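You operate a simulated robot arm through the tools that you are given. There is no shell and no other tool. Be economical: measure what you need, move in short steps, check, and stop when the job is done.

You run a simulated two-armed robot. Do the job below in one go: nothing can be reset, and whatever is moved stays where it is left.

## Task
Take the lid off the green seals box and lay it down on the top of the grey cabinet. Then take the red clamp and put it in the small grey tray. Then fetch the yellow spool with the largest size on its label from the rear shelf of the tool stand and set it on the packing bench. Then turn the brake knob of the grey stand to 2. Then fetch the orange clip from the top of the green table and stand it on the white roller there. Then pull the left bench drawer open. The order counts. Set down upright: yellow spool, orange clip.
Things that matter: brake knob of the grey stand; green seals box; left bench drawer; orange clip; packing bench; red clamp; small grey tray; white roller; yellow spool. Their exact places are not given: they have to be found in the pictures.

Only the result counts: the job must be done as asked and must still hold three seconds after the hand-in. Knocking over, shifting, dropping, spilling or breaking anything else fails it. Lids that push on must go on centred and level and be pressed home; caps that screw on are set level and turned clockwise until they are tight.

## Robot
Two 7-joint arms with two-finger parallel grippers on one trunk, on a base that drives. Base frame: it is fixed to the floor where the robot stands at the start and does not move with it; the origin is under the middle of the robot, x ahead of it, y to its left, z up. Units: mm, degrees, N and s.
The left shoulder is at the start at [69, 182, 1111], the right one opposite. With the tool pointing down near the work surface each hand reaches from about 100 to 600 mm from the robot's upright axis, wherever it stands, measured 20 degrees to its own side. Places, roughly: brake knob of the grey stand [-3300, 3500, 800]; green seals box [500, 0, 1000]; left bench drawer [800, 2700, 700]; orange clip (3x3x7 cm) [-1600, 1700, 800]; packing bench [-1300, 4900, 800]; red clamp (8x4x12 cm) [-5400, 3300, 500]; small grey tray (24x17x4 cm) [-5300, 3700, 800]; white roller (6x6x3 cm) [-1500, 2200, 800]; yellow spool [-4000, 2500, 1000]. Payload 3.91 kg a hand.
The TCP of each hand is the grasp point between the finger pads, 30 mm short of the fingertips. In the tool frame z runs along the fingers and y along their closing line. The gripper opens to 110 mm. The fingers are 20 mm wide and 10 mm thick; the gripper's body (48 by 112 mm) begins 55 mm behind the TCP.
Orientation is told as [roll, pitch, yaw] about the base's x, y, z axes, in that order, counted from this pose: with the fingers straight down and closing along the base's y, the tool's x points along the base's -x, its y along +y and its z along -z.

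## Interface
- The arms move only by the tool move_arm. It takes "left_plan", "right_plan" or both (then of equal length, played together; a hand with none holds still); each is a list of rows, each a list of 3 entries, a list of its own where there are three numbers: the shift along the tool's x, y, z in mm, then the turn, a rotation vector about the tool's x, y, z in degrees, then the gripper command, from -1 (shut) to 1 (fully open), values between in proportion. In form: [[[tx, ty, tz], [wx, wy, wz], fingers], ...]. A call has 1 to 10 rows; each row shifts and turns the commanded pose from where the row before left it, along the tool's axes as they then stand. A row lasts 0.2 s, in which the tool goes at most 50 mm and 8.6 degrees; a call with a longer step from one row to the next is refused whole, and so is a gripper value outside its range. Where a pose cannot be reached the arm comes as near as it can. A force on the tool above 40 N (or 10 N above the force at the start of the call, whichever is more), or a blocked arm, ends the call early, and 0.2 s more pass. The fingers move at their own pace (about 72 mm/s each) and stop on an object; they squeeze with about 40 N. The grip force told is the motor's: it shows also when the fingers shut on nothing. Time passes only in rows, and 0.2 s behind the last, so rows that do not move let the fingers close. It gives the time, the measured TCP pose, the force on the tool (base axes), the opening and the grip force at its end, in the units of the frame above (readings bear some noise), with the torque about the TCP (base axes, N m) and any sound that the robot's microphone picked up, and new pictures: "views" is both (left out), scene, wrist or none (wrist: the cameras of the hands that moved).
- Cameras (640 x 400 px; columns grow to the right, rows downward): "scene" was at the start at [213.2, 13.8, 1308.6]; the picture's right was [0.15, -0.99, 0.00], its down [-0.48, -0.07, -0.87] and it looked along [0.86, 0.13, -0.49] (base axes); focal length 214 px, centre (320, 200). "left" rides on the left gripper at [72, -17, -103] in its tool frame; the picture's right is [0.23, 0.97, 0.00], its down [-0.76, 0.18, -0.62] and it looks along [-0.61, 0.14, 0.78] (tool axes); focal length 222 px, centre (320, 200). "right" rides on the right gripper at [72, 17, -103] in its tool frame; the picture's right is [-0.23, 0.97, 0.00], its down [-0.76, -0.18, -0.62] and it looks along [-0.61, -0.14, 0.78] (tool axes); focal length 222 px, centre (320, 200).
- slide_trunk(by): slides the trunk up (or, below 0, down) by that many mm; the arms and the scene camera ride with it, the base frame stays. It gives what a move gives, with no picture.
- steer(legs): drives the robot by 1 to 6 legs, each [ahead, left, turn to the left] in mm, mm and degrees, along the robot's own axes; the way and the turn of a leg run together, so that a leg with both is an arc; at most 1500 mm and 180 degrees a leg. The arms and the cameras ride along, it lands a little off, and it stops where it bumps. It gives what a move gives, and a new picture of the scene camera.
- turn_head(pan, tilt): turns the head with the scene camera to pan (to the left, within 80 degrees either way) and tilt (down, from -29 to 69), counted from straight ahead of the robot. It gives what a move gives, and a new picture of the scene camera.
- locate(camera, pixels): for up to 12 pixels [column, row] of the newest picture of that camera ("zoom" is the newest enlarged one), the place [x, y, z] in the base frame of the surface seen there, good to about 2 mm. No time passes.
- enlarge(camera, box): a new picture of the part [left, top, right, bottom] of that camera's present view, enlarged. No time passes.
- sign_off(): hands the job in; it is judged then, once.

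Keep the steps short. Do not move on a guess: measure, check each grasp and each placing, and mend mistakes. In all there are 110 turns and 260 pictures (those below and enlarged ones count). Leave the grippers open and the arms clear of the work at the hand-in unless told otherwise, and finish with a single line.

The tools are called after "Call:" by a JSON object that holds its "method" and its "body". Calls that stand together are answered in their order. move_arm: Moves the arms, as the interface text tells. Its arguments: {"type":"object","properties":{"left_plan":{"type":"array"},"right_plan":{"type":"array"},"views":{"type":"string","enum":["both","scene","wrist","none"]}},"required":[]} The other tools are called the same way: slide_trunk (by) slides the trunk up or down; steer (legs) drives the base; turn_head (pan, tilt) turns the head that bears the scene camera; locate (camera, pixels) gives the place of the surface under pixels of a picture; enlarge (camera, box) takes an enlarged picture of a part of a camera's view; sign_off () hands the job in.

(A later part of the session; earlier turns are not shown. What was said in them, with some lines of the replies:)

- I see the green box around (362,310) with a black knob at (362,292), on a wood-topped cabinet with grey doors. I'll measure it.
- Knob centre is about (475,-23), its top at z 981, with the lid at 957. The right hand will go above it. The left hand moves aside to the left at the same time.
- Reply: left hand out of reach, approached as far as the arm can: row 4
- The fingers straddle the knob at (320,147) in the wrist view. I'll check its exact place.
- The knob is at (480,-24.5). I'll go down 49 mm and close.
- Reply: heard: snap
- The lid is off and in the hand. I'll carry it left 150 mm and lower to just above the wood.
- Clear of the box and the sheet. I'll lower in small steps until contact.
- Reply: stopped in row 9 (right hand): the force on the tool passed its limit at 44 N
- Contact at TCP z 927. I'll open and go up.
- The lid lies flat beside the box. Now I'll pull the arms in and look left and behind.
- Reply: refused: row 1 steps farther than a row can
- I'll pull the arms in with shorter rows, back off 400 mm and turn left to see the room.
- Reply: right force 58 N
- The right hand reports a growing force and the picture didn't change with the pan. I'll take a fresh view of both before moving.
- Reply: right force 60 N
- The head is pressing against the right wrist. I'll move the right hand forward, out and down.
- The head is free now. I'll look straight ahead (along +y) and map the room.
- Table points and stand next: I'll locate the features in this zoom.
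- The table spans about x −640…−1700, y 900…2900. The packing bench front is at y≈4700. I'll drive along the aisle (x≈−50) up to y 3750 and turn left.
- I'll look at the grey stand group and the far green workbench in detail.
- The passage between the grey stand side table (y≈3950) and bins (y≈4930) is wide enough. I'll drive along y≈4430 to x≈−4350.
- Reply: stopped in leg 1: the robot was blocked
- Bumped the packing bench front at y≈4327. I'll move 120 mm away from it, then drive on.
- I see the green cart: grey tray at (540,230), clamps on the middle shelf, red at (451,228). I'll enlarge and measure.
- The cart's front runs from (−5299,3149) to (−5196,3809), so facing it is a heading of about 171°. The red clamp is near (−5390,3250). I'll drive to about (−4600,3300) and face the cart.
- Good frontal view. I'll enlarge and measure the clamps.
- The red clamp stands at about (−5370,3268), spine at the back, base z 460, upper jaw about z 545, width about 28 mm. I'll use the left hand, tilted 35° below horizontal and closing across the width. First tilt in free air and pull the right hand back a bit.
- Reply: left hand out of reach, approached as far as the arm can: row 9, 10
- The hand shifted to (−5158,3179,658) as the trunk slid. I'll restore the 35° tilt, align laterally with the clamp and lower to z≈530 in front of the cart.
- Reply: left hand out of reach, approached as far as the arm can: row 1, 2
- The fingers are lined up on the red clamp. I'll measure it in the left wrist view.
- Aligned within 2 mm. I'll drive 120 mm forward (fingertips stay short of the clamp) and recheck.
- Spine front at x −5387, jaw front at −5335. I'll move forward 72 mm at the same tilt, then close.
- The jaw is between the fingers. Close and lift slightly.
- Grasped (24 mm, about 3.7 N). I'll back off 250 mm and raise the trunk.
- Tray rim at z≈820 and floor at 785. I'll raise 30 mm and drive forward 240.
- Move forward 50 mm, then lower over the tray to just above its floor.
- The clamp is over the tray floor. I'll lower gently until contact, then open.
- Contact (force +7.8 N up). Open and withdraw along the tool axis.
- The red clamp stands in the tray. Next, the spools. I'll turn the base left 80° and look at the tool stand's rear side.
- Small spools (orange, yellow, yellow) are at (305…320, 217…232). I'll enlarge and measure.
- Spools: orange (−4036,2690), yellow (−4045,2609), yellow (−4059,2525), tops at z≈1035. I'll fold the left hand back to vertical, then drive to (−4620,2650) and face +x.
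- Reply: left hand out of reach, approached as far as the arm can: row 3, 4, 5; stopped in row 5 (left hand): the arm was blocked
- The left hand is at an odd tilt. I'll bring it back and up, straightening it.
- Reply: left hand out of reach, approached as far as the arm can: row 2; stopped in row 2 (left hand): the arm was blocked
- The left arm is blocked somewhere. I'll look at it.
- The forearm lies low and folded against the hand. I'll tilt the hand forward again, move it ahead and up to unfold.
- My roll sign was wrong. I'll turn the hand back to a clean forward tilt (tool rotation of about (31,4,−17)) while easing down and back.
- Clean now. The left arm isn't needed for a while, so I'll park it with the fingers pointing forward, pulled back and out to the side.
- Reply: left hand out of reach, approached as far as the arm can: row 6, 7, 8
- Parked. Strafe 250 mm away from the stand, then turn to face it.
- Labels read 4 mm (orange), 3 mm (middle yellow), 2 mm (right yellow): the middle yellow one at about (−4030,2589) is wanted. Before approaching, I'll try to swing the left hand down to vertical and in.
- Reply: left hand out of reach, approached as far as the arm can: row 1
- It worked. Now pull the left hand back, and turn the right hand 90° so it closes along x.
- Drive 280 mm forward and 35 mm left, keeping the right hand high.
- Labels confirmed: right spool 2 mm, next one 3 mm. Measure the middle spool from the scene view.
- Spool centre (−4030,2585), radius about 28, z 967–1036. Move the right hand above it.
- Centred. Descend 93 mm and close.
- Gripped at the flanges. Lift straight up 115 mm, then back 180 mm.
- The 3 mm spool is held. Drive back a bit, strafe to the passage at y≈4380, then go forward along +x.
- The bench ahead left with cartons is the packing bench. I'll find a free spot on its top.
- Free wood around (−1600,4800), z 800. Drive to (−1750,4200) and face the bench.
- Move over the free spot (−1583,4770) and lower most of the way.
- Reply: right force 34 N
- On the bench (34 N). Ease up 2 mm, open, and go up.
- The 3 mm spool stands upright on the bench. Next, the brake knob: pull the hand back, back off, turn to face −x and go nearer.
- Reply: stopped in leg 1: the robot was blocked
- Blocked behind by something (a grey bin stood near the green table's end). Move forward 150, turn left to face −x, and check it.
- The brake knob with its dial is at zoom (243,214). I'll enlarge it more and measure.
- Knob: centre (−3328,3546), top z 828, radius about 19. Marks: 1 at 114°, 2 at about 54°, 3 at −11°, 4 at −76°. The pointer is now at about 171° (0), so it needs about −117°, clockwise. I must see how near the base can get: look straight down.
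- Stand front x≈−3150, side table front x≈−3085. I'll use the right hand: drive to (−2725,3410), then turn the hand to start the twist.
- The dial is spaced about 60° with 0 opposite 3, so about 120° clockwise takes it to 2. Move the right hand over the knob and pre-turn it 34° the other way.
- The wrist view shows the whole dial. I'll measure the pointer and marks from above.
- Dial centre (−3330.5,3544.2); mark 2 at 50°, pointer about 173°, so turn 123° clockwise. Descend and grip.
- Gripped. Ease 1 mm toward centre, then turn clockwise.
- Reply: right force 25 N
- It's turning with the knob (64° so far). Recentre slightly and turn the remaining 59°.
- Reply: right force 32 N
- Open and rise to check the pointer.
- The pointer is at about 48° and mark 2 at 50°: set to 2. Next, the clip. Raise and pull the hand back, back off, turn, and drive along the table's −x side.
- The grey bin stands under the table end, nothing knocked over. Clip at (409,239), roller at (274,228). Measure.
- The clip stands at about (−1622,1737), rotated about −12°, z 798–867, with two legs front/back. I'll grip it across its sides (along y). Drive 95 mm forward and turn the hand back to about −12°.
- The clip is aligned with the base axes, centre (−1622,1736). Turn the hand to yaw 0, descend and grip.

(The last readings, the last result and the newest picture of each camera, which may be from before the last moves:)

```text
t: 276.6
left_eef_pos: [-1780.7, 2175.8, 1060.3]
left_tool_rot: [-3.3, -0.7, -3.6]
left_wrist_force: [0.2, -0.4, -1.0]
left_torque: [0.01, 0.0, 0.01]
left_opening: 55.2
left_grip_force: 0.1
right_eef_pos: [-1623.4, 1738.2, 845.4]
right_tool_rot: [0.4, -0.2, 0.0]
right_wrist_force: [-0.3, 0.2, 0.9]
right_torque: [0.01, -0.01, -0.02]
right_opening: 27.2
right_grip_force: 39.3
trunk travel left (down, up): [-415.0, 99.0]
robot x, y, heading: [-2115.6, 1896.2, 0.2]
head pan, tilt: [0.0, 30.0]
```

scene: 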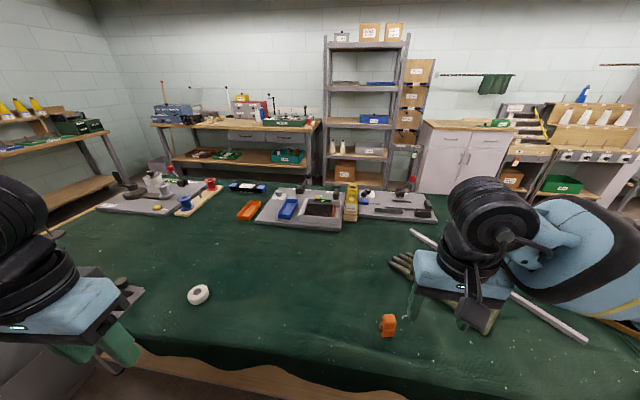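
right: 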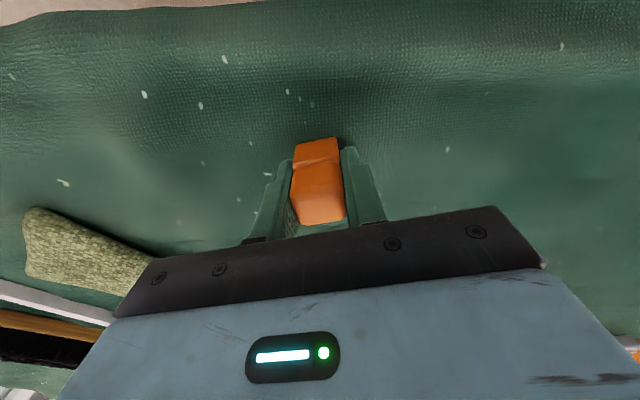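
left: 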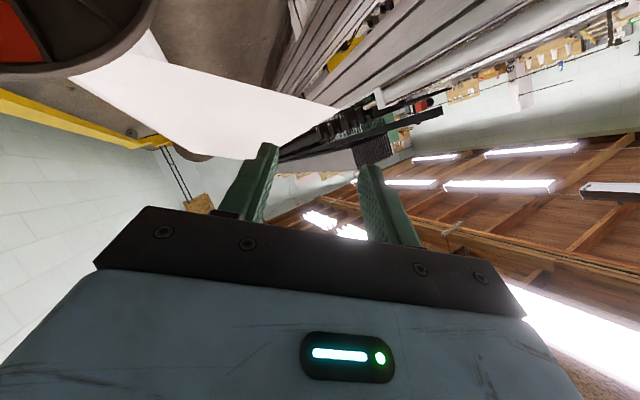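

Gripped (27 mm). Lift 130 mm and drive 478 mm left, 45 mm ahead.

Call:
{"method": "move_arm", "body": {"right_plan": [[[0, 0, -10], [0, 0, 0], -1], [[0, 0, -30], [0, 0, 0], -1], [[0, 0, -45], [0, 0, 0], -1], [[0, 0, -45], [0, 0, 0], -1], [[0, 0, 0], [0, 0, 0], -1]], "views": "wrist"}}

Call:
{"method": "steer", "body": {"legs": [[0, 478, 0], [45, 0, 0]]}}

Call:
{"method": "turn_head", "body": {"pan": 0, "tilt": 45}}

```text
t: 277.8
left_eef_pos: [-1780.1, 2175.9, 1061.0]
left_tool_rot: [-3.2, -0.6, -3.5]
left_wrist_force: [0.0, -0.7, 0.1]
left_torque: [0.0, -0.01, -0.02]
left_opening: 55.3
left_grip_force: 0.1
right_eef_pos: [-1625.0, 1735.7, 976.6]
right_tool_rot: [0.5, -0.2, 0.0]
right_wrist_force: [-0.2, 0.7, -0.7]
right_torque: [0.01, 0.02, -0.02]
right_opening: 27.0
right_grip_force: 40.0
trunk travel left (down, up): [-415.0, 99.0]
robot x, y, heading: [-2117.7, 1899.9, 0.2]
head pan, tilt: [0.0, 30.0]
```

right: 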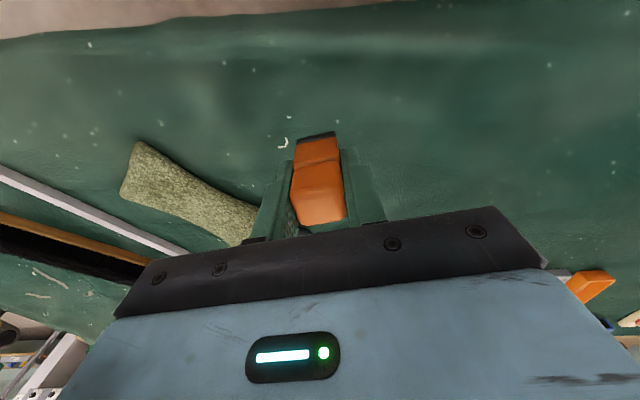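

```text
t: 283.0
left_eef_pos: [-1735.6, 2657.4, 1060.6]
left_tool_rot: [-3.2, -0.6, -3.6]
left_wrist_force: [0.3, 0.4, -0.2]
left_torque: [-0.01, 0.0, 0.02]
left_opening: 55.0
left_grip_force: 0.1
right_eef_pos: [-1580.0, 2217.1, 977.3]
right_tool_rot: [0.3, -0.2, 0.0]
right_wrist_force: [-0.1, 0.3, -0.1]
right_torque: [-0.03, 0.02, -0.01]
right_opening: 27.4
right_grip_force: 40.0
trunk travel left (down, up): [-415.0, 99.0]
robot x, y, heading: [-2070.7, 2382.0, -0.2]
head pan, tilt: [0.0, 30.0]
```

scene: 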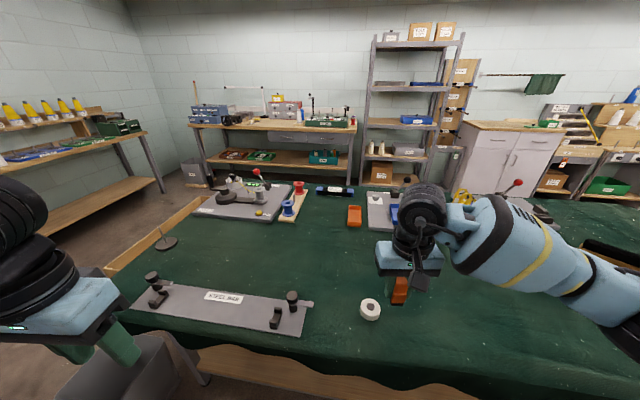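

```text
t: 283.8
left_eef_pos: [-1735.7, 2658.5, 1060.9]
left_tool_rot: [-3.3, -0.7, -3.6]
left_wrist_force: [0.1, -0.3, -0.1]
left_torque: [0.01, -0.01, 0.04]
left_opening: 55.0
left_grip_force: 0.0
right_eef_pos: [-1580.5, 2217.3, 977.2]
right_tool_rot: [0.4, -0.3, -0.2]
right_wrist_force: [0.3, 0.4, -0.4]
right_torque: [-0.01, -0.04, -0.02]
right_opening: 27.4
right_grip_force: 39.7
trunk travel left (down, up): [-415.0, 99.0]
robot x, y, heading: [-2074.9, 2382.7, -0.1]
head pan, tilt: [0.0, 45.0]
```

scene: 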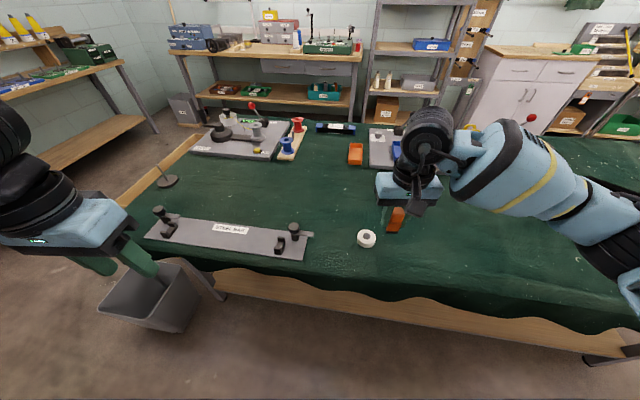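

Call:
{"method": "enlarge", "body": {"camera": "scene", "box": [345, 195, 425, 255]}}

Call:
{"method": "locate", "body": {"camera": "zoom", "pixels": [[170, 300], [170, 335], [102, 335], [235, 335], [170, 380], [165, 320], [380, 250], [370, 285], [170, 430], [400, 200], [180, 345]]}}

```text
6.67 times, centred on (385, 225) of scene
```

zoom: 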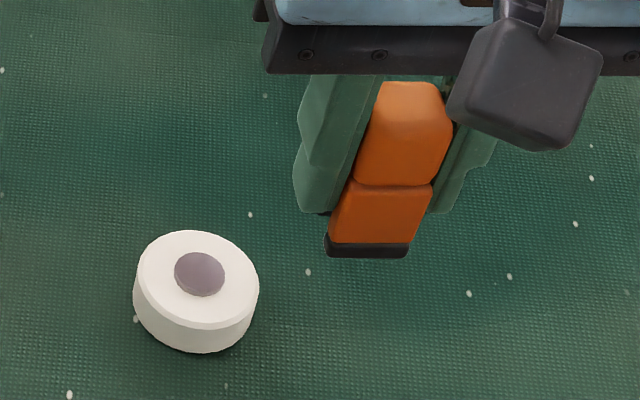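

```text
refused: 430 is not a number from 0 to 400
```

Call:
{"method": "locate", "body": {"camera": "zoom", "pixels": [[200, 274], [185, 233], [200, 322], [137, 275], [256, 290], [200, 350], [366, 245], [340, 235], [405, 240], [200, 300], [160, 260]]}}

```text
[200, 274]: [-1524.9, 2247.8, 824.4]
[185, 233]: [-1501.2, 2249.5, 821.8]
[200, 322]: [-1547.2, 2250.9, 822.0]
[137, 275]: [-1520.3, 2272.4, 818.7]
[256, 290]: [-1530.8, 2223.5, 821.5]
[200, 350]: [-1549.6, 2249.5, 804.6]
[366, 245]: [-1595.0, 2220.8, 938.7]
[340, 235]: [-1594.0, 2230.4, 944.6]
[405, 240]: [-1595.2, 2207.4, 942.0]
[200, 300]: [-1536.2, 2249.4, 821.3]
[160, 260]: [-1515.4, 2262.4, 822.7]
```

Roller centre (−1525,2248), top z 822–824. Move over it and lower to about 8 mm above.

Call:
{"method": "move_arm", "body": {"right_plan": [[[-27.5, 14.8, 0], [0, 0, 0], -1], [[-27.5, 14.8, 0], [0, 0, 0], -1], [[0, 0, 40], [0, 0, 0], -1], [[0, 0, 35], [0, 0, 0], -1], [[0, 0, 18], [0, 0, 0], -1], [[0, 0, 0], [0, 0, 0], -1]], "views": "both"}}

Call:
{"method": "enlarge", "body": {"camera": "scene", "box": [325, 190, 425, 265]}}

```text
t: 285.2
left_eef_pos: [-1735.1, 2657.4, 1060.4]
left_tool_rot: [-3.4, -0.7, -3.6]
left_wrist_force: [-0.6, 0.0, 0.6]
left_torque: [0.03, -0.01, -0.01]
left_opening: 54.8
left_grip_force: 0.1
right_eef_pos: [-1524.1, 2248.8, 884.3]
right_tool_rot: [0.4, -0.3, -0.1]
right_wrist_force: [0.4, 0.1, 0.4]
right_torque: [0.0, 0.0, -0.01]
right_opening: 27.6
right_grip_force: 40.4
trunk travel left (down, up): [-415.0, 99.0]
robot x, y, heading: [-2069.2, 2381.1, -0.4]
head pan, tilt: [0.0, 45.0]
```

scene: 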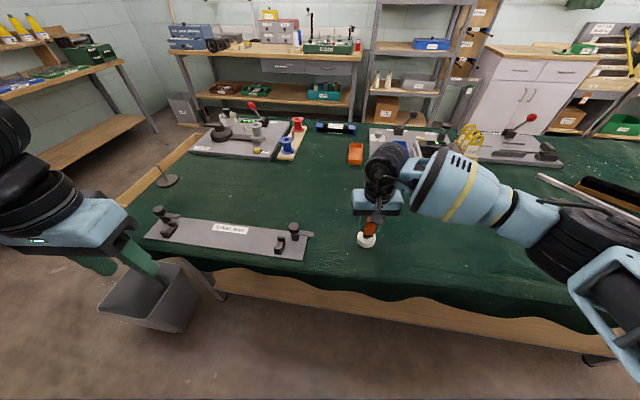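
right: 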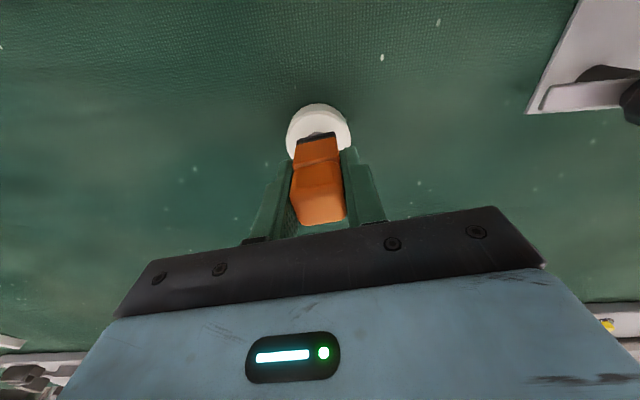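

```text
5.33 times, centred on (375, 228) of scene
```

zoom: 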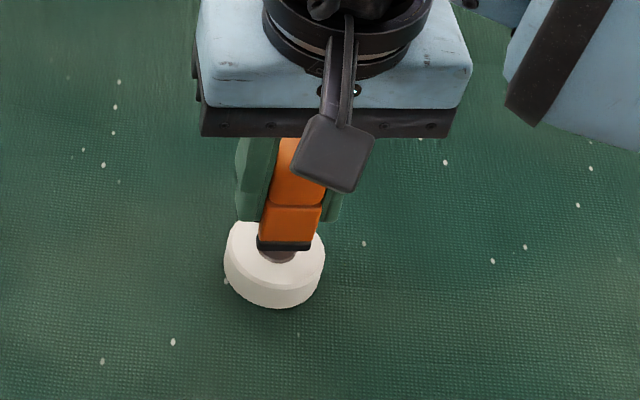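

Call:
{"method": "move_arm", "body": {"right_plan": [[[1, -0.5, 6], [0, 0, 0], -1], [[0, 0, 4], [0, 0, 0], -1], [[0, 0, 1.5], [0, 0, 0], -1], [[0, 0, 1.5], [0, 0, 0], -1], [[0, 0, 0], [0, 0, 0], -1]], "views": "none"}}

Call:
{"method": "enlarge", "body": {"camera": "scene", "box": [325, 190, 425, 265]}}

```text
t: 286.4
left_eef_pos: [-1736.8, 2659.0, 1061.0]
left_tool_rot: [-3.3, -0.7, -3.7]
left_wrist_force: [0.7, 0.7, 0.6]
left_torque: [0.02, -0.03, 0.0]
left_opening: 55.1
left_grip_force: 0.0
right_eef_pos: [-1525.2, 2247.4, 871.6]
right_tool_rot: [0.4, -0.3, -0.2]
right_wrist_force: [-0.6, 0.2, -0.7]
right_torque: [0.03, -0.03, -0.02]
right_opening: 27.4
right_grip_force: 40.1
trunk travel left (down, up): [-415.0, 99.0]
robot x, y, heading: [-2074.0, 2383.3, 0.2]
head pan, tilt: [0.0, 45.0]
```

```text
5.33 times, centred on (375, 228) of scene
```

zoom: 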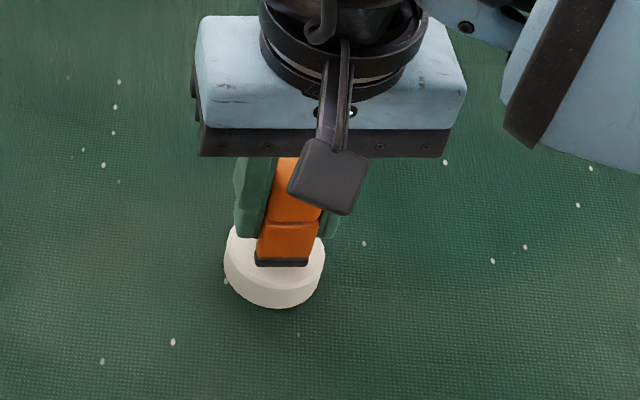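

Nearly touching. Go on in 1 mm steps.

Call:
{"method": "move_arm", "body": {"right_plan": [[[0, 0, 1], [0, 0, 0], -1], [[0, 0, 1], [0, 0, 0], -1], [[0, 0, 0.7], [0, 0, 0], -1], [[0, 0, 0], [0, 0, 0], -1]], "views": "none"}}

```text
t: 287.4
left_eef_pos: [-1736.5, 2658.3, 1060.1]
left_tool_rot: [-3.3, -0.6, -3.6]
left_wrist_force: [0.1, 0.4, 0.4]
left_torque: [0.02, 0.0, 0.0]
left_opening: 54.9
left_grip_force: 0.1
right_eef_pos: [-1523.9, 2247.4, 868.0]
right_tool_rot: [0.4, -0.4, -0.2]
right_wrist_force: [0.2, -1.0, 0.3]
right_torque: [-0.03, -0.01, 0.04]
right_opening: 27.3
right_grip_force: 39.4
trunk travel left (down, up): [-415.0, 99.0]
robot x, y, heading: [-2068.6, 2385.0, 0.0]
head pan, tilt: [0.0, 45.0]
```

Call:
{"method": "move_arm", "body": {"right_plan": [[[0, 0, 1], [0, 0, 0], -1], [[0, 0, 1], [0, 0, 0], -1], [[0, 0, 0], [0, 0, 0], -1]], "views": "wrist"}}

Call:
{"method": "enlarge", "body": {"camera": "scene", "box": [335, 205, 405, 265]}}

```text
t: 288.2
left_eef_pos: [-1735.9, 2657.7, 1061.0]
left_tool_rot: [-3.4, -0.6, -3.7]
left_wrist_force: [-1.0, 0.7, 0.0]
left_torque: [0.0, 0.06, -0.03]
left_opening: 54.8
left_grip_force: 0.0
right_eef_pos: [-1526.4, 2246.6, 865.8]
right_tool_rot: [0.4, -0.2, -0.1]
right_wrist_force: [0.2, -0.2, 4.8]
right_torque: [0.02, 0.03, 0.03]
right_opening: 27.1
right_grip_force: 40.3
trunk travel left (down, up): [-415.0, 99.0]
robot x, y, heading: [-2068.2, 2382.4, -0.2]
head pan, tilt: [0.0, 45.0]
```

right: 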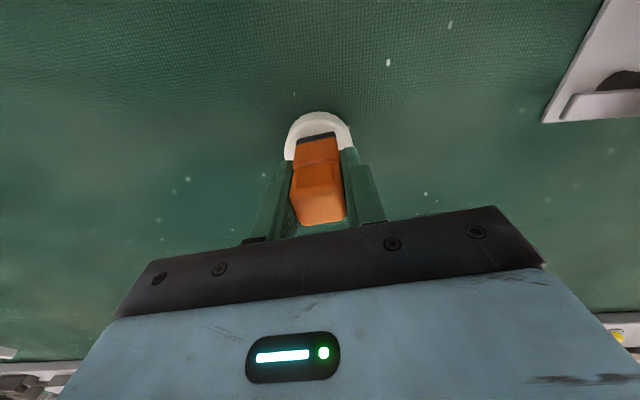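

```text
6.67 times, centred on (370, 235) of scene
```

zoom: 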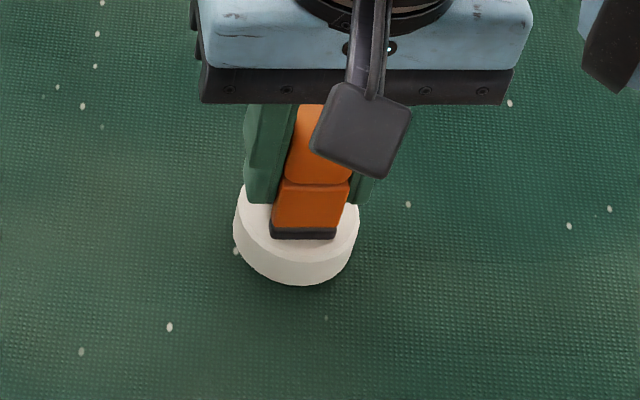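

Contact at 4.8 N, foot well on the roller. Open slowly and rise.

Call:
{"method": "move_arm", "body": {"right_plan": [[[0, 0, 0], [0, 0, 0], -0.4], [[0, 0, 0], [0, 0, 0], -0.2], [[0, 0, 0], [0, 0, 0], 0], [[0, 0, 0], [0, 0, 0], 0], [[0, 0, -20], [0, 0, 0], 0], [[0, 0, -40], [0, 0, 0], 0], [[0, 0, -45], [0, 0, 0], 0], [[0, 0, -45], [0, 0, 0], 0], [[0, 0, -45], [0, 0, 0], 0], [[0, 0, -30], [0, 0, 0], 0]], "views": "wrist"}}

Call:
{"method": "enlarge", "body": {"camera": "scene", "box": [335, 195, 405, 265]}}

```text
t: 290.4
left_eef_pos: [-1734.8, 2658.0, 1062.9]
left_tool_rot: [-3.3, -0.7, -3.6]
left_wrist_force: [-0.1, 0.4, -1.3]
left_torque: [-0.01, 0.0, 0.0]
left_opening: 55.3
left_grip_force: 0.1
right_eef_pos: [-1527.5, 2247.2, 1092.2]
right_tool_rot: [0.4, -0.1, 0.0]
right_wrist_force: [-1.2, -0.5, -0.5]
right_torque: [-0.01, 0.0, -0.01]
right_opening: 55.1
right_grip_force: 0.0
trunk travel left (down, up): [-415.0, 99.0]
robot x, y, heading: [-2074.4, 2383.9, -0.1]
head pan, tilt: [0.0, 45.0]
```

right: 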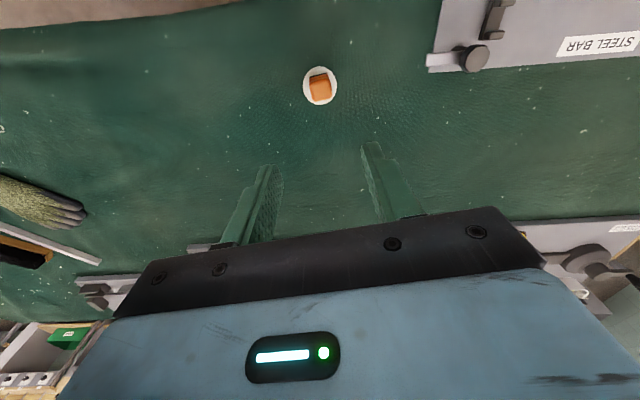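

```text
5.71 times, centred on (370, 230) of scene
```

zoom: 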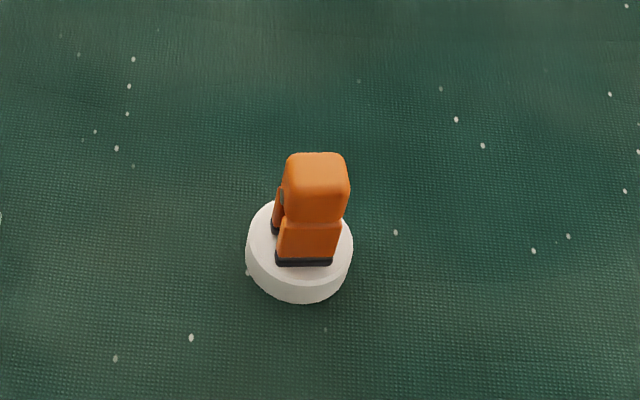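

The clip stands on the roller. Last, the drawer: pull the hand back, go back, around the table end (y≈3720) and along +x.

Call:
{"method": "move_arm", "body": {"right_plan": [[[40, -10, 0], [0, 0, 0], 0], [[40, -10, 0], [0, 0, 0], 0], [[40, -10, 0], [0, 0, 0], 0], [[40, -10, 0], [0, 0, 0], 0], [[30, -5, 0], [0, 0, 0], 0]], "views": "none"}}

Call:
{"method": "steer", "body": {"legs": [[-350, 0, 0], [0, 1350, 0], [1500, 0, 0], [900, 0, 0]]}}

Call:
{"method": "turn_head", "body": {"pan": -35, "tilt": 25}}

```text
t: 291.6
left_eef_pos: [-1736.1, 2657.8, 1061.0]
left_tool_rot: [-3.3, -0.7, -3.5]
left_wrist_force: [0.7, -0.5, 0.0]
left_torque: [-0.02, -0.02, -0.01]
left_opening: 54.9
left_grip_force: 0.0
right_eef_pos: [-1718.3, 2201.6, 1090.7]
right_tool_rot: [0.3, -0.4, -0.1]
right_wrist_force: [1.0, 0.4, 0.3]
right_torque: [-0.02, -0.01, 0.0]
right_opening: 55.0
right_grip_force: 0.1
trunk travel left (down, up): [-415.0, 99.0]
robot x, y, heading: [-2073.2, 2379.9, 0.1]
head pan, tilt: [0.0, 45.0]
```

```text
t: 317.0
left_eef_pos: [337.6, 3991.0, 1060.9]
left_tool_rot: [-3.3, -0.7, -3.9]
left_wrist_force: [0.8, 0.8, 0.3]
left_torque: [0.01, 0.0, -0.01]
left_opening: 55.3
left_grip_force: 0.1
right_eef_pos: [352.6, 3532.6, 1090.6]
right_tool_rot: [0.5, -0.4, -0.5]
right_wrist_force: [1.0, -0.4, -0.8]
right_torque: [-0.01, 0.0, 0.0]
right_opening: 55.1
right_grip_force: 0.1
trunk travel left (down, up): [-415.0, 99.0]
robot x, y, heading: [-3.8, 3715.5, -0.3]
head pan, tilt: [0.0, 45.0]
```

scene: 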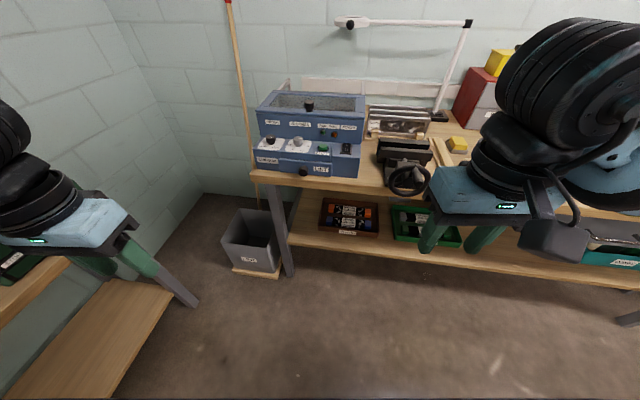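

```text
t: 318.0
left_eef_pos: [337.8, 3990.9, 1060.0]
left_tool_rot: [-3.3, -0.7, -4.0]
left_wrist_force: [-0.5, 0.5, -0.7]
left_torque: [-0.01, 0.02, -0.04]
left_opening: 54.7
left_grip_force: 0.0
right_eef_pos: [353.1, 3534.3, 1090.8]
right_tool_rot: [0.4, -0.3, -0.6]
right_wrist_force: [-0.2, 0.3, -0.3]
right_torque: [0.0, -0.01, -0.03]
right_opening: 54.9
right_grip_force: 0.2
trunk travel left (down, up): [-415.0, 99.0]
robot x, y, heading: [0.9, 3714.4, -0.4]
head pan, tilt: [-35.0, 25.0]
```

scene: 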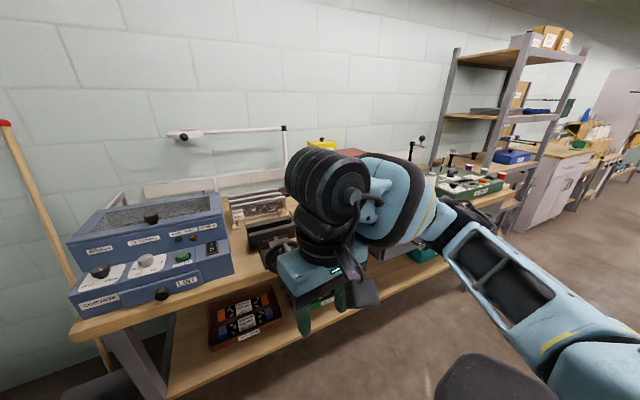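

Strafe right about 950 mm along the bench, with a view ahead. Then look for the drawers.

Call:
{"method": "steer", "body": {"legs": [[-60, 0, 0], [0, -900, 0]]}}

Call:
{"method": "turn_head", "body": {"pan": 0, "tilt": 35}}

```text
t: 326.9
left_eef_pos: [269.9, 3082.7, 1061.2]
left_tool_rot: [-3.4, -0.7, -4.0]
left_wrist_force: [-0.7, 0.1, -0.2]
left_torque: [-0.01, 0.0, 0.01]
left_opening: 55.1
left_grip_force: 0.0
right_eef_pos: [286.3, 2625.8, 1090.4]
right_tool_rot: [0.5, -0.3, -0.5]
right_wrist_force: [-0.2, 0.2, 0.4]
right_torque: [-0.02, 0.0, 0.02]
right_opening: 55.0
right_grip_force: 0.1
trunk travel left (down, up): [-415.0, 99.0]
robot x, y, heading: [-67.9, 2806.9, -0.6]
head pan, tilt: [-35.0, 25.0]
```

scene: 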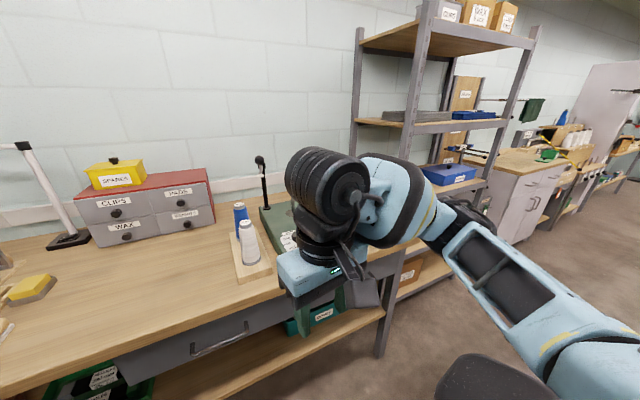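

```text
t: 327.9
left_eef_pos: [271.0, 3081.6, 1062.1]
left_tool_rot: [-3.4, -0.7, -4.0]
left_wrist_force: [0.0, 0.2, 0.2]
left_torque: [0.02, -0.02, -0.02]
left_opening: 54.7
left_grip_force: 0.0
right_eef_pos: [287.3, 2624.9, 1091.3]
right_tool_rot: [0.4, -0.3, -0.4]
right_wrist_force: [-0.8, 0.3, -0.1]
right_torque: [-0.01, 0.0, 0.02]
right_opening: 55.1
right_grip_force: 0.1
trunk travel left (down, up): [-415.0, 99.0]
robot x, y, heading: [-68.3, 2809.3, -0.5]
head pan, tilt: [0.0, 35.0]
```

scene: 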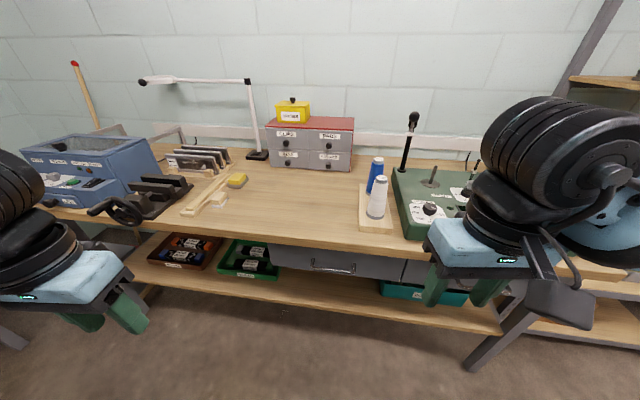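

The left drawer's handle is at (335,268). Enlarge and measure.

Call:
{"method": "enlarge", "body": {"camera": "scene", "box": [250, 230, 450, 310]}}

Call:
{"method": "locate", "body": {"camera": "scene", "pixels": [[314, 267], [354, 271], [334, 269], [334, 264], [275, 258], [398, 275], [330, 240], [334, 254]]}}

```text
3.20 times, centred on (350, 270) of scene
```

zoom: 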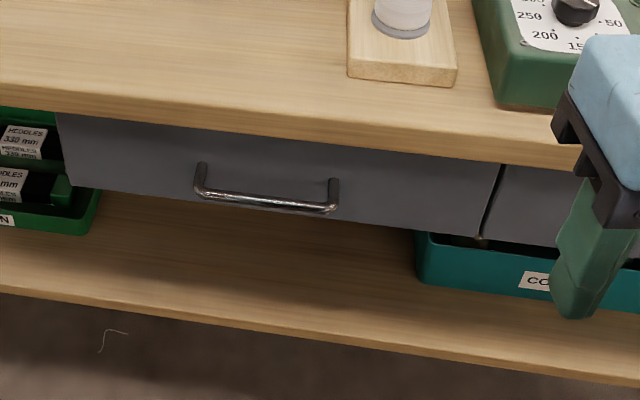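

```text
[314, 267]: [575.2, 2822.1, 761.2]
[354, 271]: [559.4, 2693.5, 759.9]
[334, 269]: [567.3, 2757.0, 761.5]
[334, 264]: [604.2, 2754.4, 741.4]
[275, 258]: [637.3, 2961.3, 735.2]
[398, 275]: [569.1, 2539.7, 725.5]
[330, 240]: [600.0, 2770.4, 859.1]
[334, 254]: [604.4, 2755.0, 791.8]
```

Handle bar from (575,2822,761) to (559,2693,760), about 35 mm off the drawer face (x≈603). The bench faces −7°. I'll align the robot, then turn the right hand to close vertically, tilted 60° forward.

Call:
{"method": "steer", "body": {"legs": [[0, 162, 0], [60, 0, -6.6]]}}

Call:
{"method": "move_arm", "body": {"right_plan": [[[0, 0, 0], [0, 0, 8.5], 0], [[0, 0, 0], [0, 0, 8.5], 0], [[0, 0, 0], [0, 0, 8.5], 0], [[0, 0, 0], [0, 0, 8.5], 0], [[0, 0, 0], [0, 0, 8.5], 0], [[0, 0, 0], [0, 0, 8.5], 0], [[0, 0, 0], [0, 0, 8.5], 0], [[0, 0, 0], [0, 0, 8.5], 0], [[0, 0, 0], [0, 0, 8.5], 0], [[0, 0, 0], [0, 0, 8.5], 0]], "views": "none"}}

Call:
{"method": "move_arm", "body": {"right_plan": [[[0, 0, 40], [0, 0, 5], 0], [[0, 0, 45], [0, 0, 0], 0], [[0, 0, 45], [-7.5, 0, 0], 0], [[0, 0, 40], [-7.5, 0, 0], 0], [[0, 0, 30], [-7.5, 0, 0], 0], [[0, -20, 30], [-7.5, 0, 0], 0], [[0, -20, 20], [-7.5, 0, 0], 0], [[0, -20, 0], [-7.5, 0, 0], 0], [[0, -20, 0], [-7.5, 0, 0], 0], [[0, 0, 0], [-7.5, 0, 0], 0]], "views": "both"}}

```text
t: 330.5
left_eef_pos: [361.0, 3197.9, 1061.2]
left_tool_rot: [-3.3, -0.6, -10.5]
left_wrist_force: [0.0, -0.3, 0.2]
left_torque: [-0.06, 0.01, -0.01]
left_opening: 55.0
left_grip_force: 0.1
right_eef_pos: [324.9, 2743.1, 1089.7]
right_tool_rot: [0.4, -0.2, -7.0]
right_wrist_force: [0.5, -0.2, 0.0]
right_torque: [-0.02, 0.08, 0.01]
right_opening: 55.1
right_grip_force: 0.1
trunk travel left (down, up): [-415.0, 99.0]
robot x, y, heading: [-8.3, 2967.4, -7.2]
head pan, tilt: [0.0, 35.0]
```

scene: 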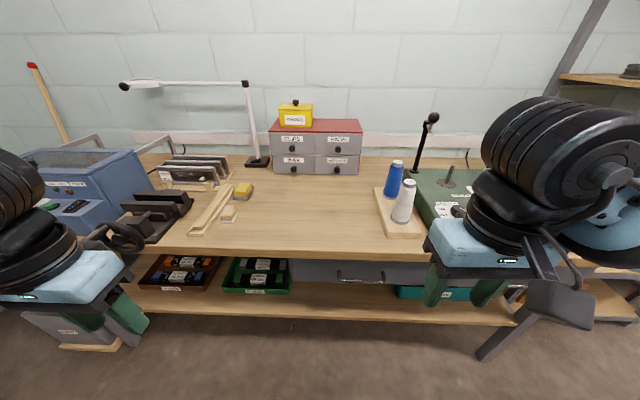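

```text
t: 332.7
left_eef_pos: [359.8, 3199.1, 1062.1]
left_tool_rot: [-3.3, -0.7, -10.5]
left_wrist_force: [-0.3, 0.7, 1.0]
left_torque: [0.0, -0.03, 0.04]
left_opening: 54.9
left_grip_force: 0.0
right_eef_pos: [323.3, 2743.0, 1091.6]
right_tool_rot: [0.3, 0.3, -92.3]
right_wrist_force: [0.0, -0.4, 0.5]
right_torque: [0.0, -0.01, 0.0]
right_opening: 55.2
right_grip_force: 0.1
trunk travel left (down, up): [-415.0, 99.0]
robot x, y, heading: [-4.9, 2964.4, -7.0]
head pan, tilt: [0.0, 35.0]
```

```text
t: 334.9
left_eef_pos: [360.7, 3198.5, 1061.1]
left_tool_rot: [-3.4, -0.7, -10.5]
left_wrist_force: [0.6, 0.2, -0.7]
left_torque: [0.01, -0.02, 0.02]
left_opening: 54.9
left_grip_force: 0.2
right_eef_pos: [324.7, 2775.2, 842.4]
right_tool_rot: [35.3, 3.3, -95.0]
right_wrist_force: [-0.1, -0.4, 0.1]
right_torque: [0.03, 0.0, -0.02]
right_opening: 54.8
right_grip_force: 0.0
right hand out of reach, approached as far as the arm can: row 7, 8, 9, 10
trunk travel left (down, up): [-415.0, 99.0]
robot x, y, heading: [-6.5, 2968.9, -7.1]
head pan, tilt: [0.0, 35.0]
```

scene: 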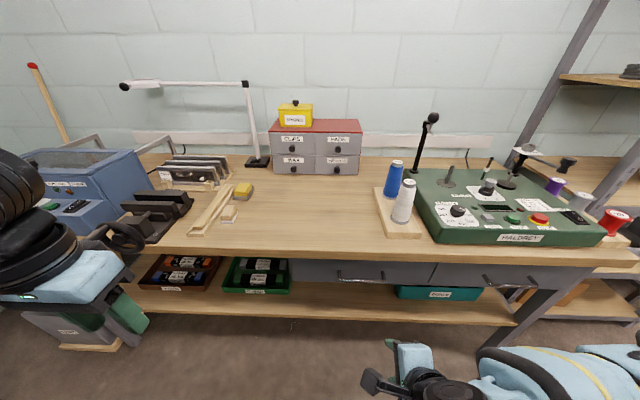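
right: 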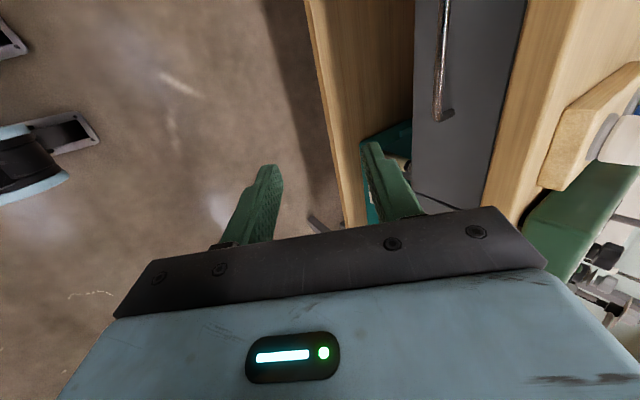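

The tilt reached 35° only, as it's close to the body. Move 110 mm forward and tilt further to 60°.

Call:
{"method": "move_arm", "body": {"right_plan": [[[0, 31, 21], [0, 0, 0], -0.2], [[0, 31, 21], [0, 0, 0], -0.2], [[0, 30, 21], [0, 0, 0], -0.2], [[0, 0, 0], [-8, 0, 0], -0.2], [[0, 0, 0], [-8, 0, 0], -0.2], [[0, 0, 0], [-8, 0, 0], -0.2], [[0, 0, 0], [0, 0, 0], -0.2]], "views": "both"}}

```text
t: 336.5
left_eef_pos: [359.6, 3198.5, 1060.6]
left_tool_rot: [-3.4, -0.7, -10.5]
left_wrist_force: [1.0, 0.0, -0.3]
left_torque: [0.02, -0.01, -0.01]
left_opening: 54.9
left_grip_force: 0.0
right_eef_pos: [435.7, 2764.5, 842.8]
right_tool_rot: [43.2, 3.3, -95.1]
right_wrist_force: [-0.5, 0.5, 0.6]
right_torque: [-0.03, 0.01, 0.01]
right_opening: 44.1
right_grip_force: 0.1
right hand out of reach, approached as far as the arm can: row 5, 6
trunk travel left (down, up): [-415.0, 99.0]
robot x, y, heading: [-7.1, 2966.6, -6.9]
head pan, tilt: [0.0, 35.0]
```

scene: 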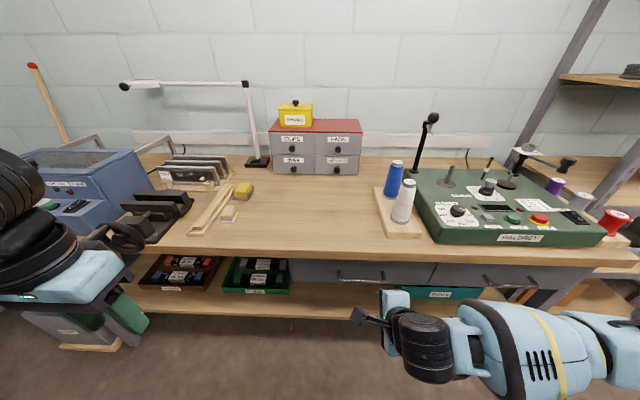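
right: 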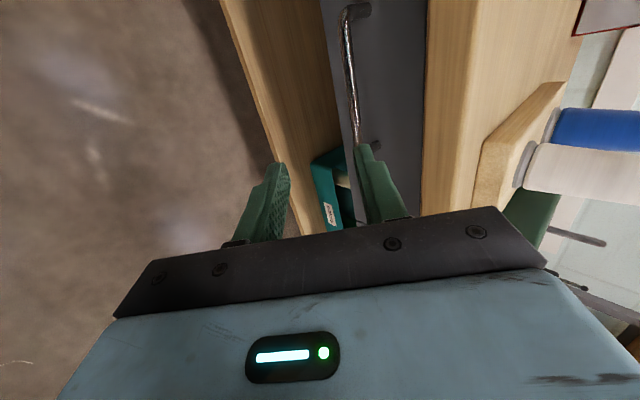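

Call:
{"method": "locate", "body": {"camera": "right", "pixels": [[350, 60], [354, 100], [347, 60], [380, 60], [400, 100], [425, 60], [440, 100], [352, 15], [375, 147], [357, 135], [340, 60]]}}

Call:
{"method": "enlarge", "body": {"camera": "right", "box": [280, 0, 480, 220]}}

```text
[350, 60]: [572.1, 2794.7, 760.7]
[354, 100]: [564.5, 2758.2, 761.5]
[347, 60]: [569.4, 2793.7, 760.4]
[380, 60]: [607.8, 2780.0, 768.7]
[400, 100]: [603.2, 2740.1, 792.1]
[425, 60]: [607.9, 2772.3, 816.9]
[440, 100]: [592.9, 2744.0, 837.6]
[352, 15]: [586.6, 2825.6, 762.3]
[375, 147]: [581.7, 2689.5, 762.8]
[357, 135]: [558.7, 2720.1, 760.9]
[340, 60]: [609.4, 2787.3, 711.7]
```

```text
1.82 times, centred on (380, 110) of right
```

zoom: 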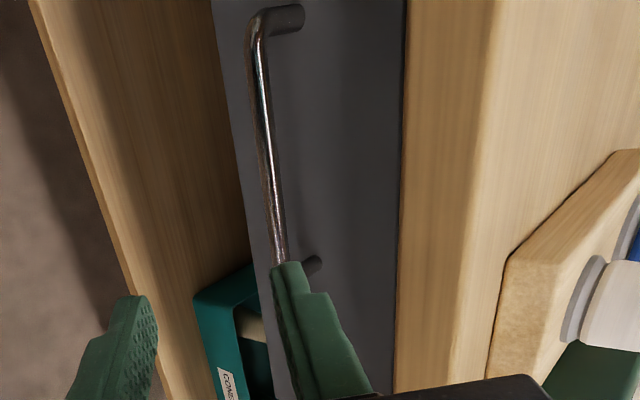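

Bar centre about (567,2757,757), 37 mm off the face. A 43° tilt will do with a 30 mm opening, approaching along the tool axis. Drive 60 mm forward first.

Call:
{"method": "steer", "body": {"legs": [[60, 0, 0]]}}

Call:
{"method": "move_arm", "body": {"right_plan": [[[0, -6.4, 10], [0, 0, 0], -0.45], [[0, 0, 25], [0, 0, 0], -0.45], [[0, 0, 20], [0, 0, 0], -0.45], [[0, 0, 0], [0, 0, 0], -0.45]], "views": "wrist"}}

```text
t: 337.5
left_eef_pos: [418.5, 3191.7, 1061.1]
left_tool_rot: [-3.4, -0.6, -10.4]
left_wrist_force: [0.7, 0.1, 0.3]
left_torque: [0.02, 0.04, 0.03]
left_opening: 55.0
left_grip_force: 0.0
right_eef_pos: [494.6, 2757.1, 842.4]
right_tool_rot: [43.2, 3.3, -95.1]
right_wrist_force: [0.1, 0.5, -0.8]
right_torque: [0.0, 0.01, 0.0]
right_opening: 43.8
right_grip_force: 0.1
trunk travel left (down, up): [-415.0, 99.0]
robot x, y, heading: [52.8, 2957.3, -6.8]
head pan, tilt: [0.0, 35.0]
```

scene: 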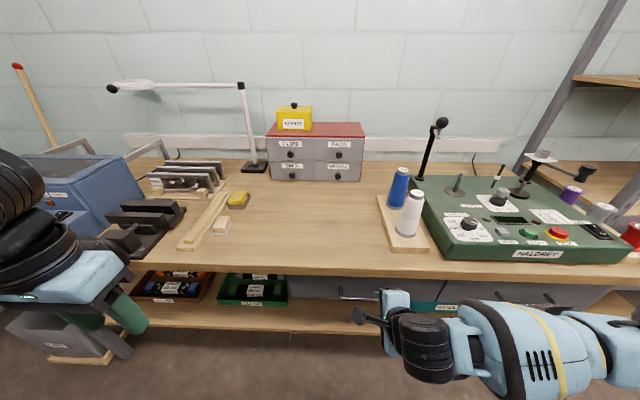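

```text
t: 338.5
left_eef_pos: [418.6, 3192.3, 1061.1]
left_tool_rot: [-3.3, -0.8, -10.5]
left_wrist_force: [-0.2, 0.5, -1.1]
left_torque: [0.01, 0.0, -0.01]
left_opening: 55.1
left_grip_force: 0.0
right_eef_pos: [527.7, 2755.6, 797.5]
right_tool_rot: [43.2, 3.2, -95.1]
right_wrist_force: [0.8, -0.5, 0.9]
right_torque: [-0.01, 0.0, 0.01]
right_opening: 30.3
right_grip_force: 0.0
trunk travel left (down, up): [-415.0, 99.0]
robot x, y, heading: [48.7, 2962.6, -7.0]
head pan, tilt: [0.0, 35.0]
```

right: 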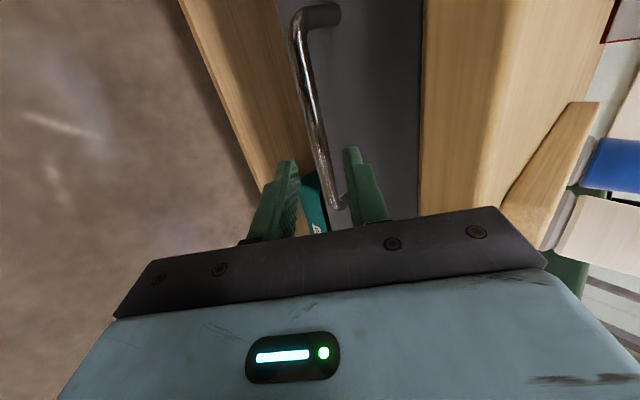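

The bar lies between the fingers. Advance 40 mm along the axis and close.

Call:
{"method": "move_arm", "body": {"right_plan": [[[0, 0.5, 15], [0, 0, 0], -0.45], [[0, 0.5, 15], [0, 0, 0], -0.45], [[0, 0, 9], [0, 0, 0], -0.45], [[0, 0, 0], [0, 0, 0], -0.45]], "views": "wrist"}}

```text
t: 339.5
left_eef_pos: [418.8, 3190.9, 1062.2]
left_tool_rot: [-3.3, -0.6, -10.5]
left_wrist_force: [0.0, 0.2, 0.9]
left_torque: [0.01, -0.02, -0.02]
left_opening: 55.1
left_grip_force: 0.1
right_eef_pos: [554.4, 2755.9, 769.9]
right_tool_rot: [43.2, 3.3, -95.0]
right_wrist_force: [0.4, 0.1, 0.7]
right_torque: [-0.01, -0.02, -0.01]
right_opening: 30.3
right_grip_force: 0.0
trunk travel left (down, up): [-415.0, 99.0]
robot x, y, heading: [49.5, 2959.3, -6.9]
head pan, tilt: [0.0, 35.0]
5 turns are left
```

right: 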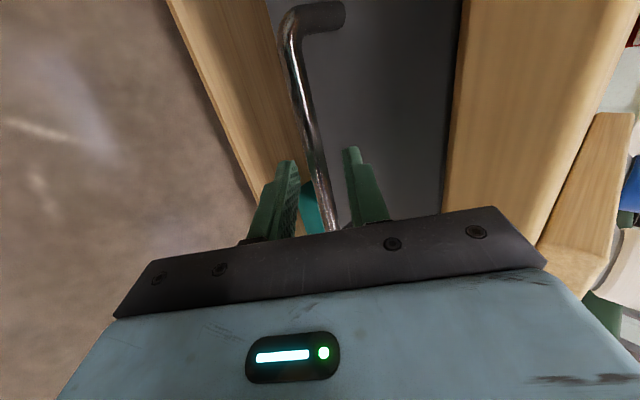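

The bar is between the fingers. Close on it, pull by driving 220 mm back, and look.

Call:
{"method": "move_arm", "body": {"right_plan": [[[0, 0, 0], [0, 0, 0], -1], [[0, 0, 0], [0, 0, 0], -1], [[0, 0, 0], [0, 0, 0], -1]], "views": "none"}}

Call:
{"method": "steer", "body": {"legs": [[-220, 0, 0]]}}

Call:
{"method": "turn_head", "body": {"pan": -15, "tilt": 45}}

```text
t: 340.3
left_eef_pos: [419.2, 3190.5, 1061.6]
left_tool_rot: [-3.3, -0.6, -10.4]
left_wrist_force: [-0.1, -0.3, 0.4]
left_torque: [-0.03, -0.01, 0.03]
left_opening: 54.8
left_grip_force: 0.1
right_eef_pos: [556.0, 2755.8, 770.4]
right_tool_rot: [43.3, 3.4, -95.0]
right_wrist_force: [0.9, 0.6, -0.6]
right_torque: [0.7, -0.08, -0.69]
right_opening: 11.9
right_grip_force: 44.6
trunk travel left (down, up): [-415.0, 99.0]
robot x, y, heading: [50.0, 2959.2, -7.0]
head pan, tilt: [0.0, 35.0]
```

```text
t: 342.0
left_eef_pos: [201.5, 3222.0, 1060.3]
left_tool_rot: [-3.4, -0.6, -10.5]
left_wrist_force: [-0.6, -0.4, -0.3]
left_torque: [-0.01, 0.0, 0.0]
left_opening: 54.9
left_grip_force: 0.1
right_eef_pos: [337.6, 2790.7, 770.9]
right_tool_rot: [43.0, 3.5, -94.2]
right_wrist_force: [7.9, 35.5, -11.6]
right_torque: [1.25, -0.09, -0.12]
right_opening: 12.1
right_grip_force: 45.0
trunk travel left (down, up): [-415.0, 99.0]
robot x, y, heading: [-168.9, 2985.0, -6.8]
head pan, tilt: [0.0, 35.0]
```

scene: 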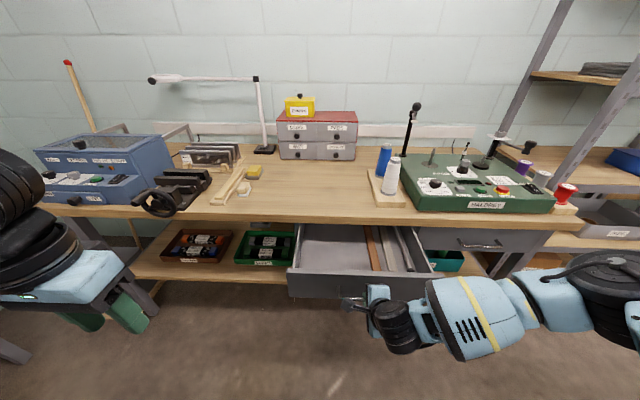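

```text
t: 342.7
left_eef_pos: [199.9, 3220.8, 1061.4]
left_tool_rot: [-3.3, -0.6, -10.4]
left_wrist_force: [0.1, -0.1, 0.3]
left_torque: [-0.02, -0.08, 0.01]
left_opening: 55.1
left_grip_force: 0.1
right_eef_pos: [334.9, 2790.4, 770.2]
right_tool_rot: [43.0, 3.8, -94.1]
right_wrist_force: [-0.7, 8.8, -5.3]
right_torque: [1.64, -0.17, 0.24]
right_opening: 11.6
right_grip_force: 45.2
trunk travel left (down, up): [-415.0, 99.0]
robot x, y, heading: [-167.3, 2987.8, -6.7]
head pan, tilt: [-15.0, 45.0]
4 turns are left
```

scene: 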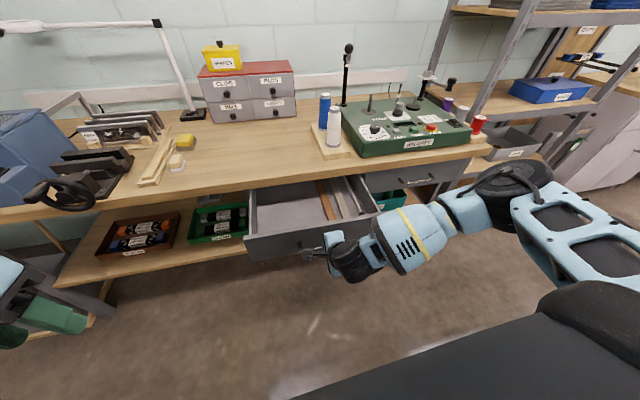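

The left drawer is open by about 220 mm. Open to 30 mm, withdraw along the tool axis, then back the base away.

Call:
{"method": "move_arm", "body": {"right_plan": [[[0, 0, 0], [0, 0, 0], -0.5], [[0, 0, 0], [0, 0, 0], -0.45], [[0, 0, -15], [0, 0, 0], -0.45], [[0, 0, -25], [0, 0, 0], -0.45], [[0, 0, -30], [0, 0, 0], -0.2], [[0, 0, -20], [0, 0, 0], 0.2], [[0, 0, 0], [0, 0, 0], 0.5]], "views": "wrist"}}

Call:
{"method": "steer", "body": {"legs": [[-120, 0, 0]]}}

```text
t: 344.3
left_eef_pos: [201.1, 3218.8, 1060.9]
left_tool_rot: [-3.2, -0.6, -10.4]
left_wrist_force: [-0.2, 0.0, 0.0]
left_torque: [0.01, 0.03, -0.03]
left_opening: 55.1
left_grip_force: 0.1
right_eef_pos: [274.5, 2786.8, 836.6]
right_tool_rot: [43.1, 3.7, -94.1]
right_wrist_force: [0.2, 0.7, 0.3]
right_torque: [0.01, -0.02, 0.02]
right_opening: 82.6
right_grip_force: 0.1
trunk travel left (down, up): [-415.0, 99.0]
robot x, y, heading: [-168.4, 2985.0, -6.6]
head pan, tilt: [-15.0, 45.0]
```

right: 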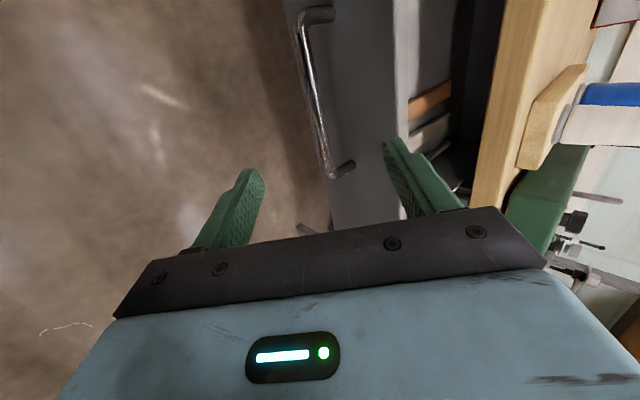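

```text
t: 345.6
left_eef_pos: [79.8, 3233.4, 1062.6]
left_tool_rot: [-3.3, -0.6, -10.4]
left_wrist_force: [-0.5, -0.5, -0.2]
left_torque: [0.0, -0.03, 0.01]
left_opening: 54.8
left_grip_force: 0.0
right_eef_pos: [153.5, 2802.2, 835.6]
right_tool_rot: [43.0, 3.8, -94.3]
right_wrist_force: [0.1, 0.3, 0.3]
right_torque: [0.02, 0.01, 0.0]
right_opening: 82.8
right_grip_force: 0.0
trunk travel left (down, up): [-415.0, 99.0]
robot x, y, heading: [-288.4, 3000.0, -6.8]
head pan, tilt: [-15.0, 45.0]
3 turns are left
```

scene: 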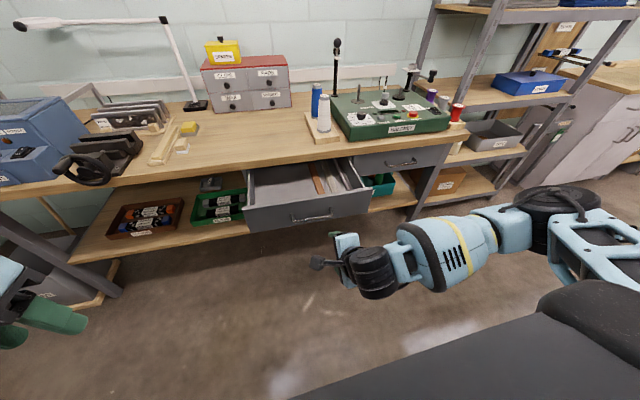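

The drawer stays open, both grippers are open and both arms are clear. I'll hand in.

Call:
{"method": "sign_off", "body": {}}

```text
The job is handed in.
```

All six steps are done and handed in: lid on the grey cabinet, red clamp in the tray, 3 mm yellow spool upright on the packing bench, brake knob at 2, orange clip upright on the white roller, left bench drawer about 220 mm open; the base bumped twice, once on the packing bench front and once on something behind it that I did not identify, and nothing I could see had fallen.
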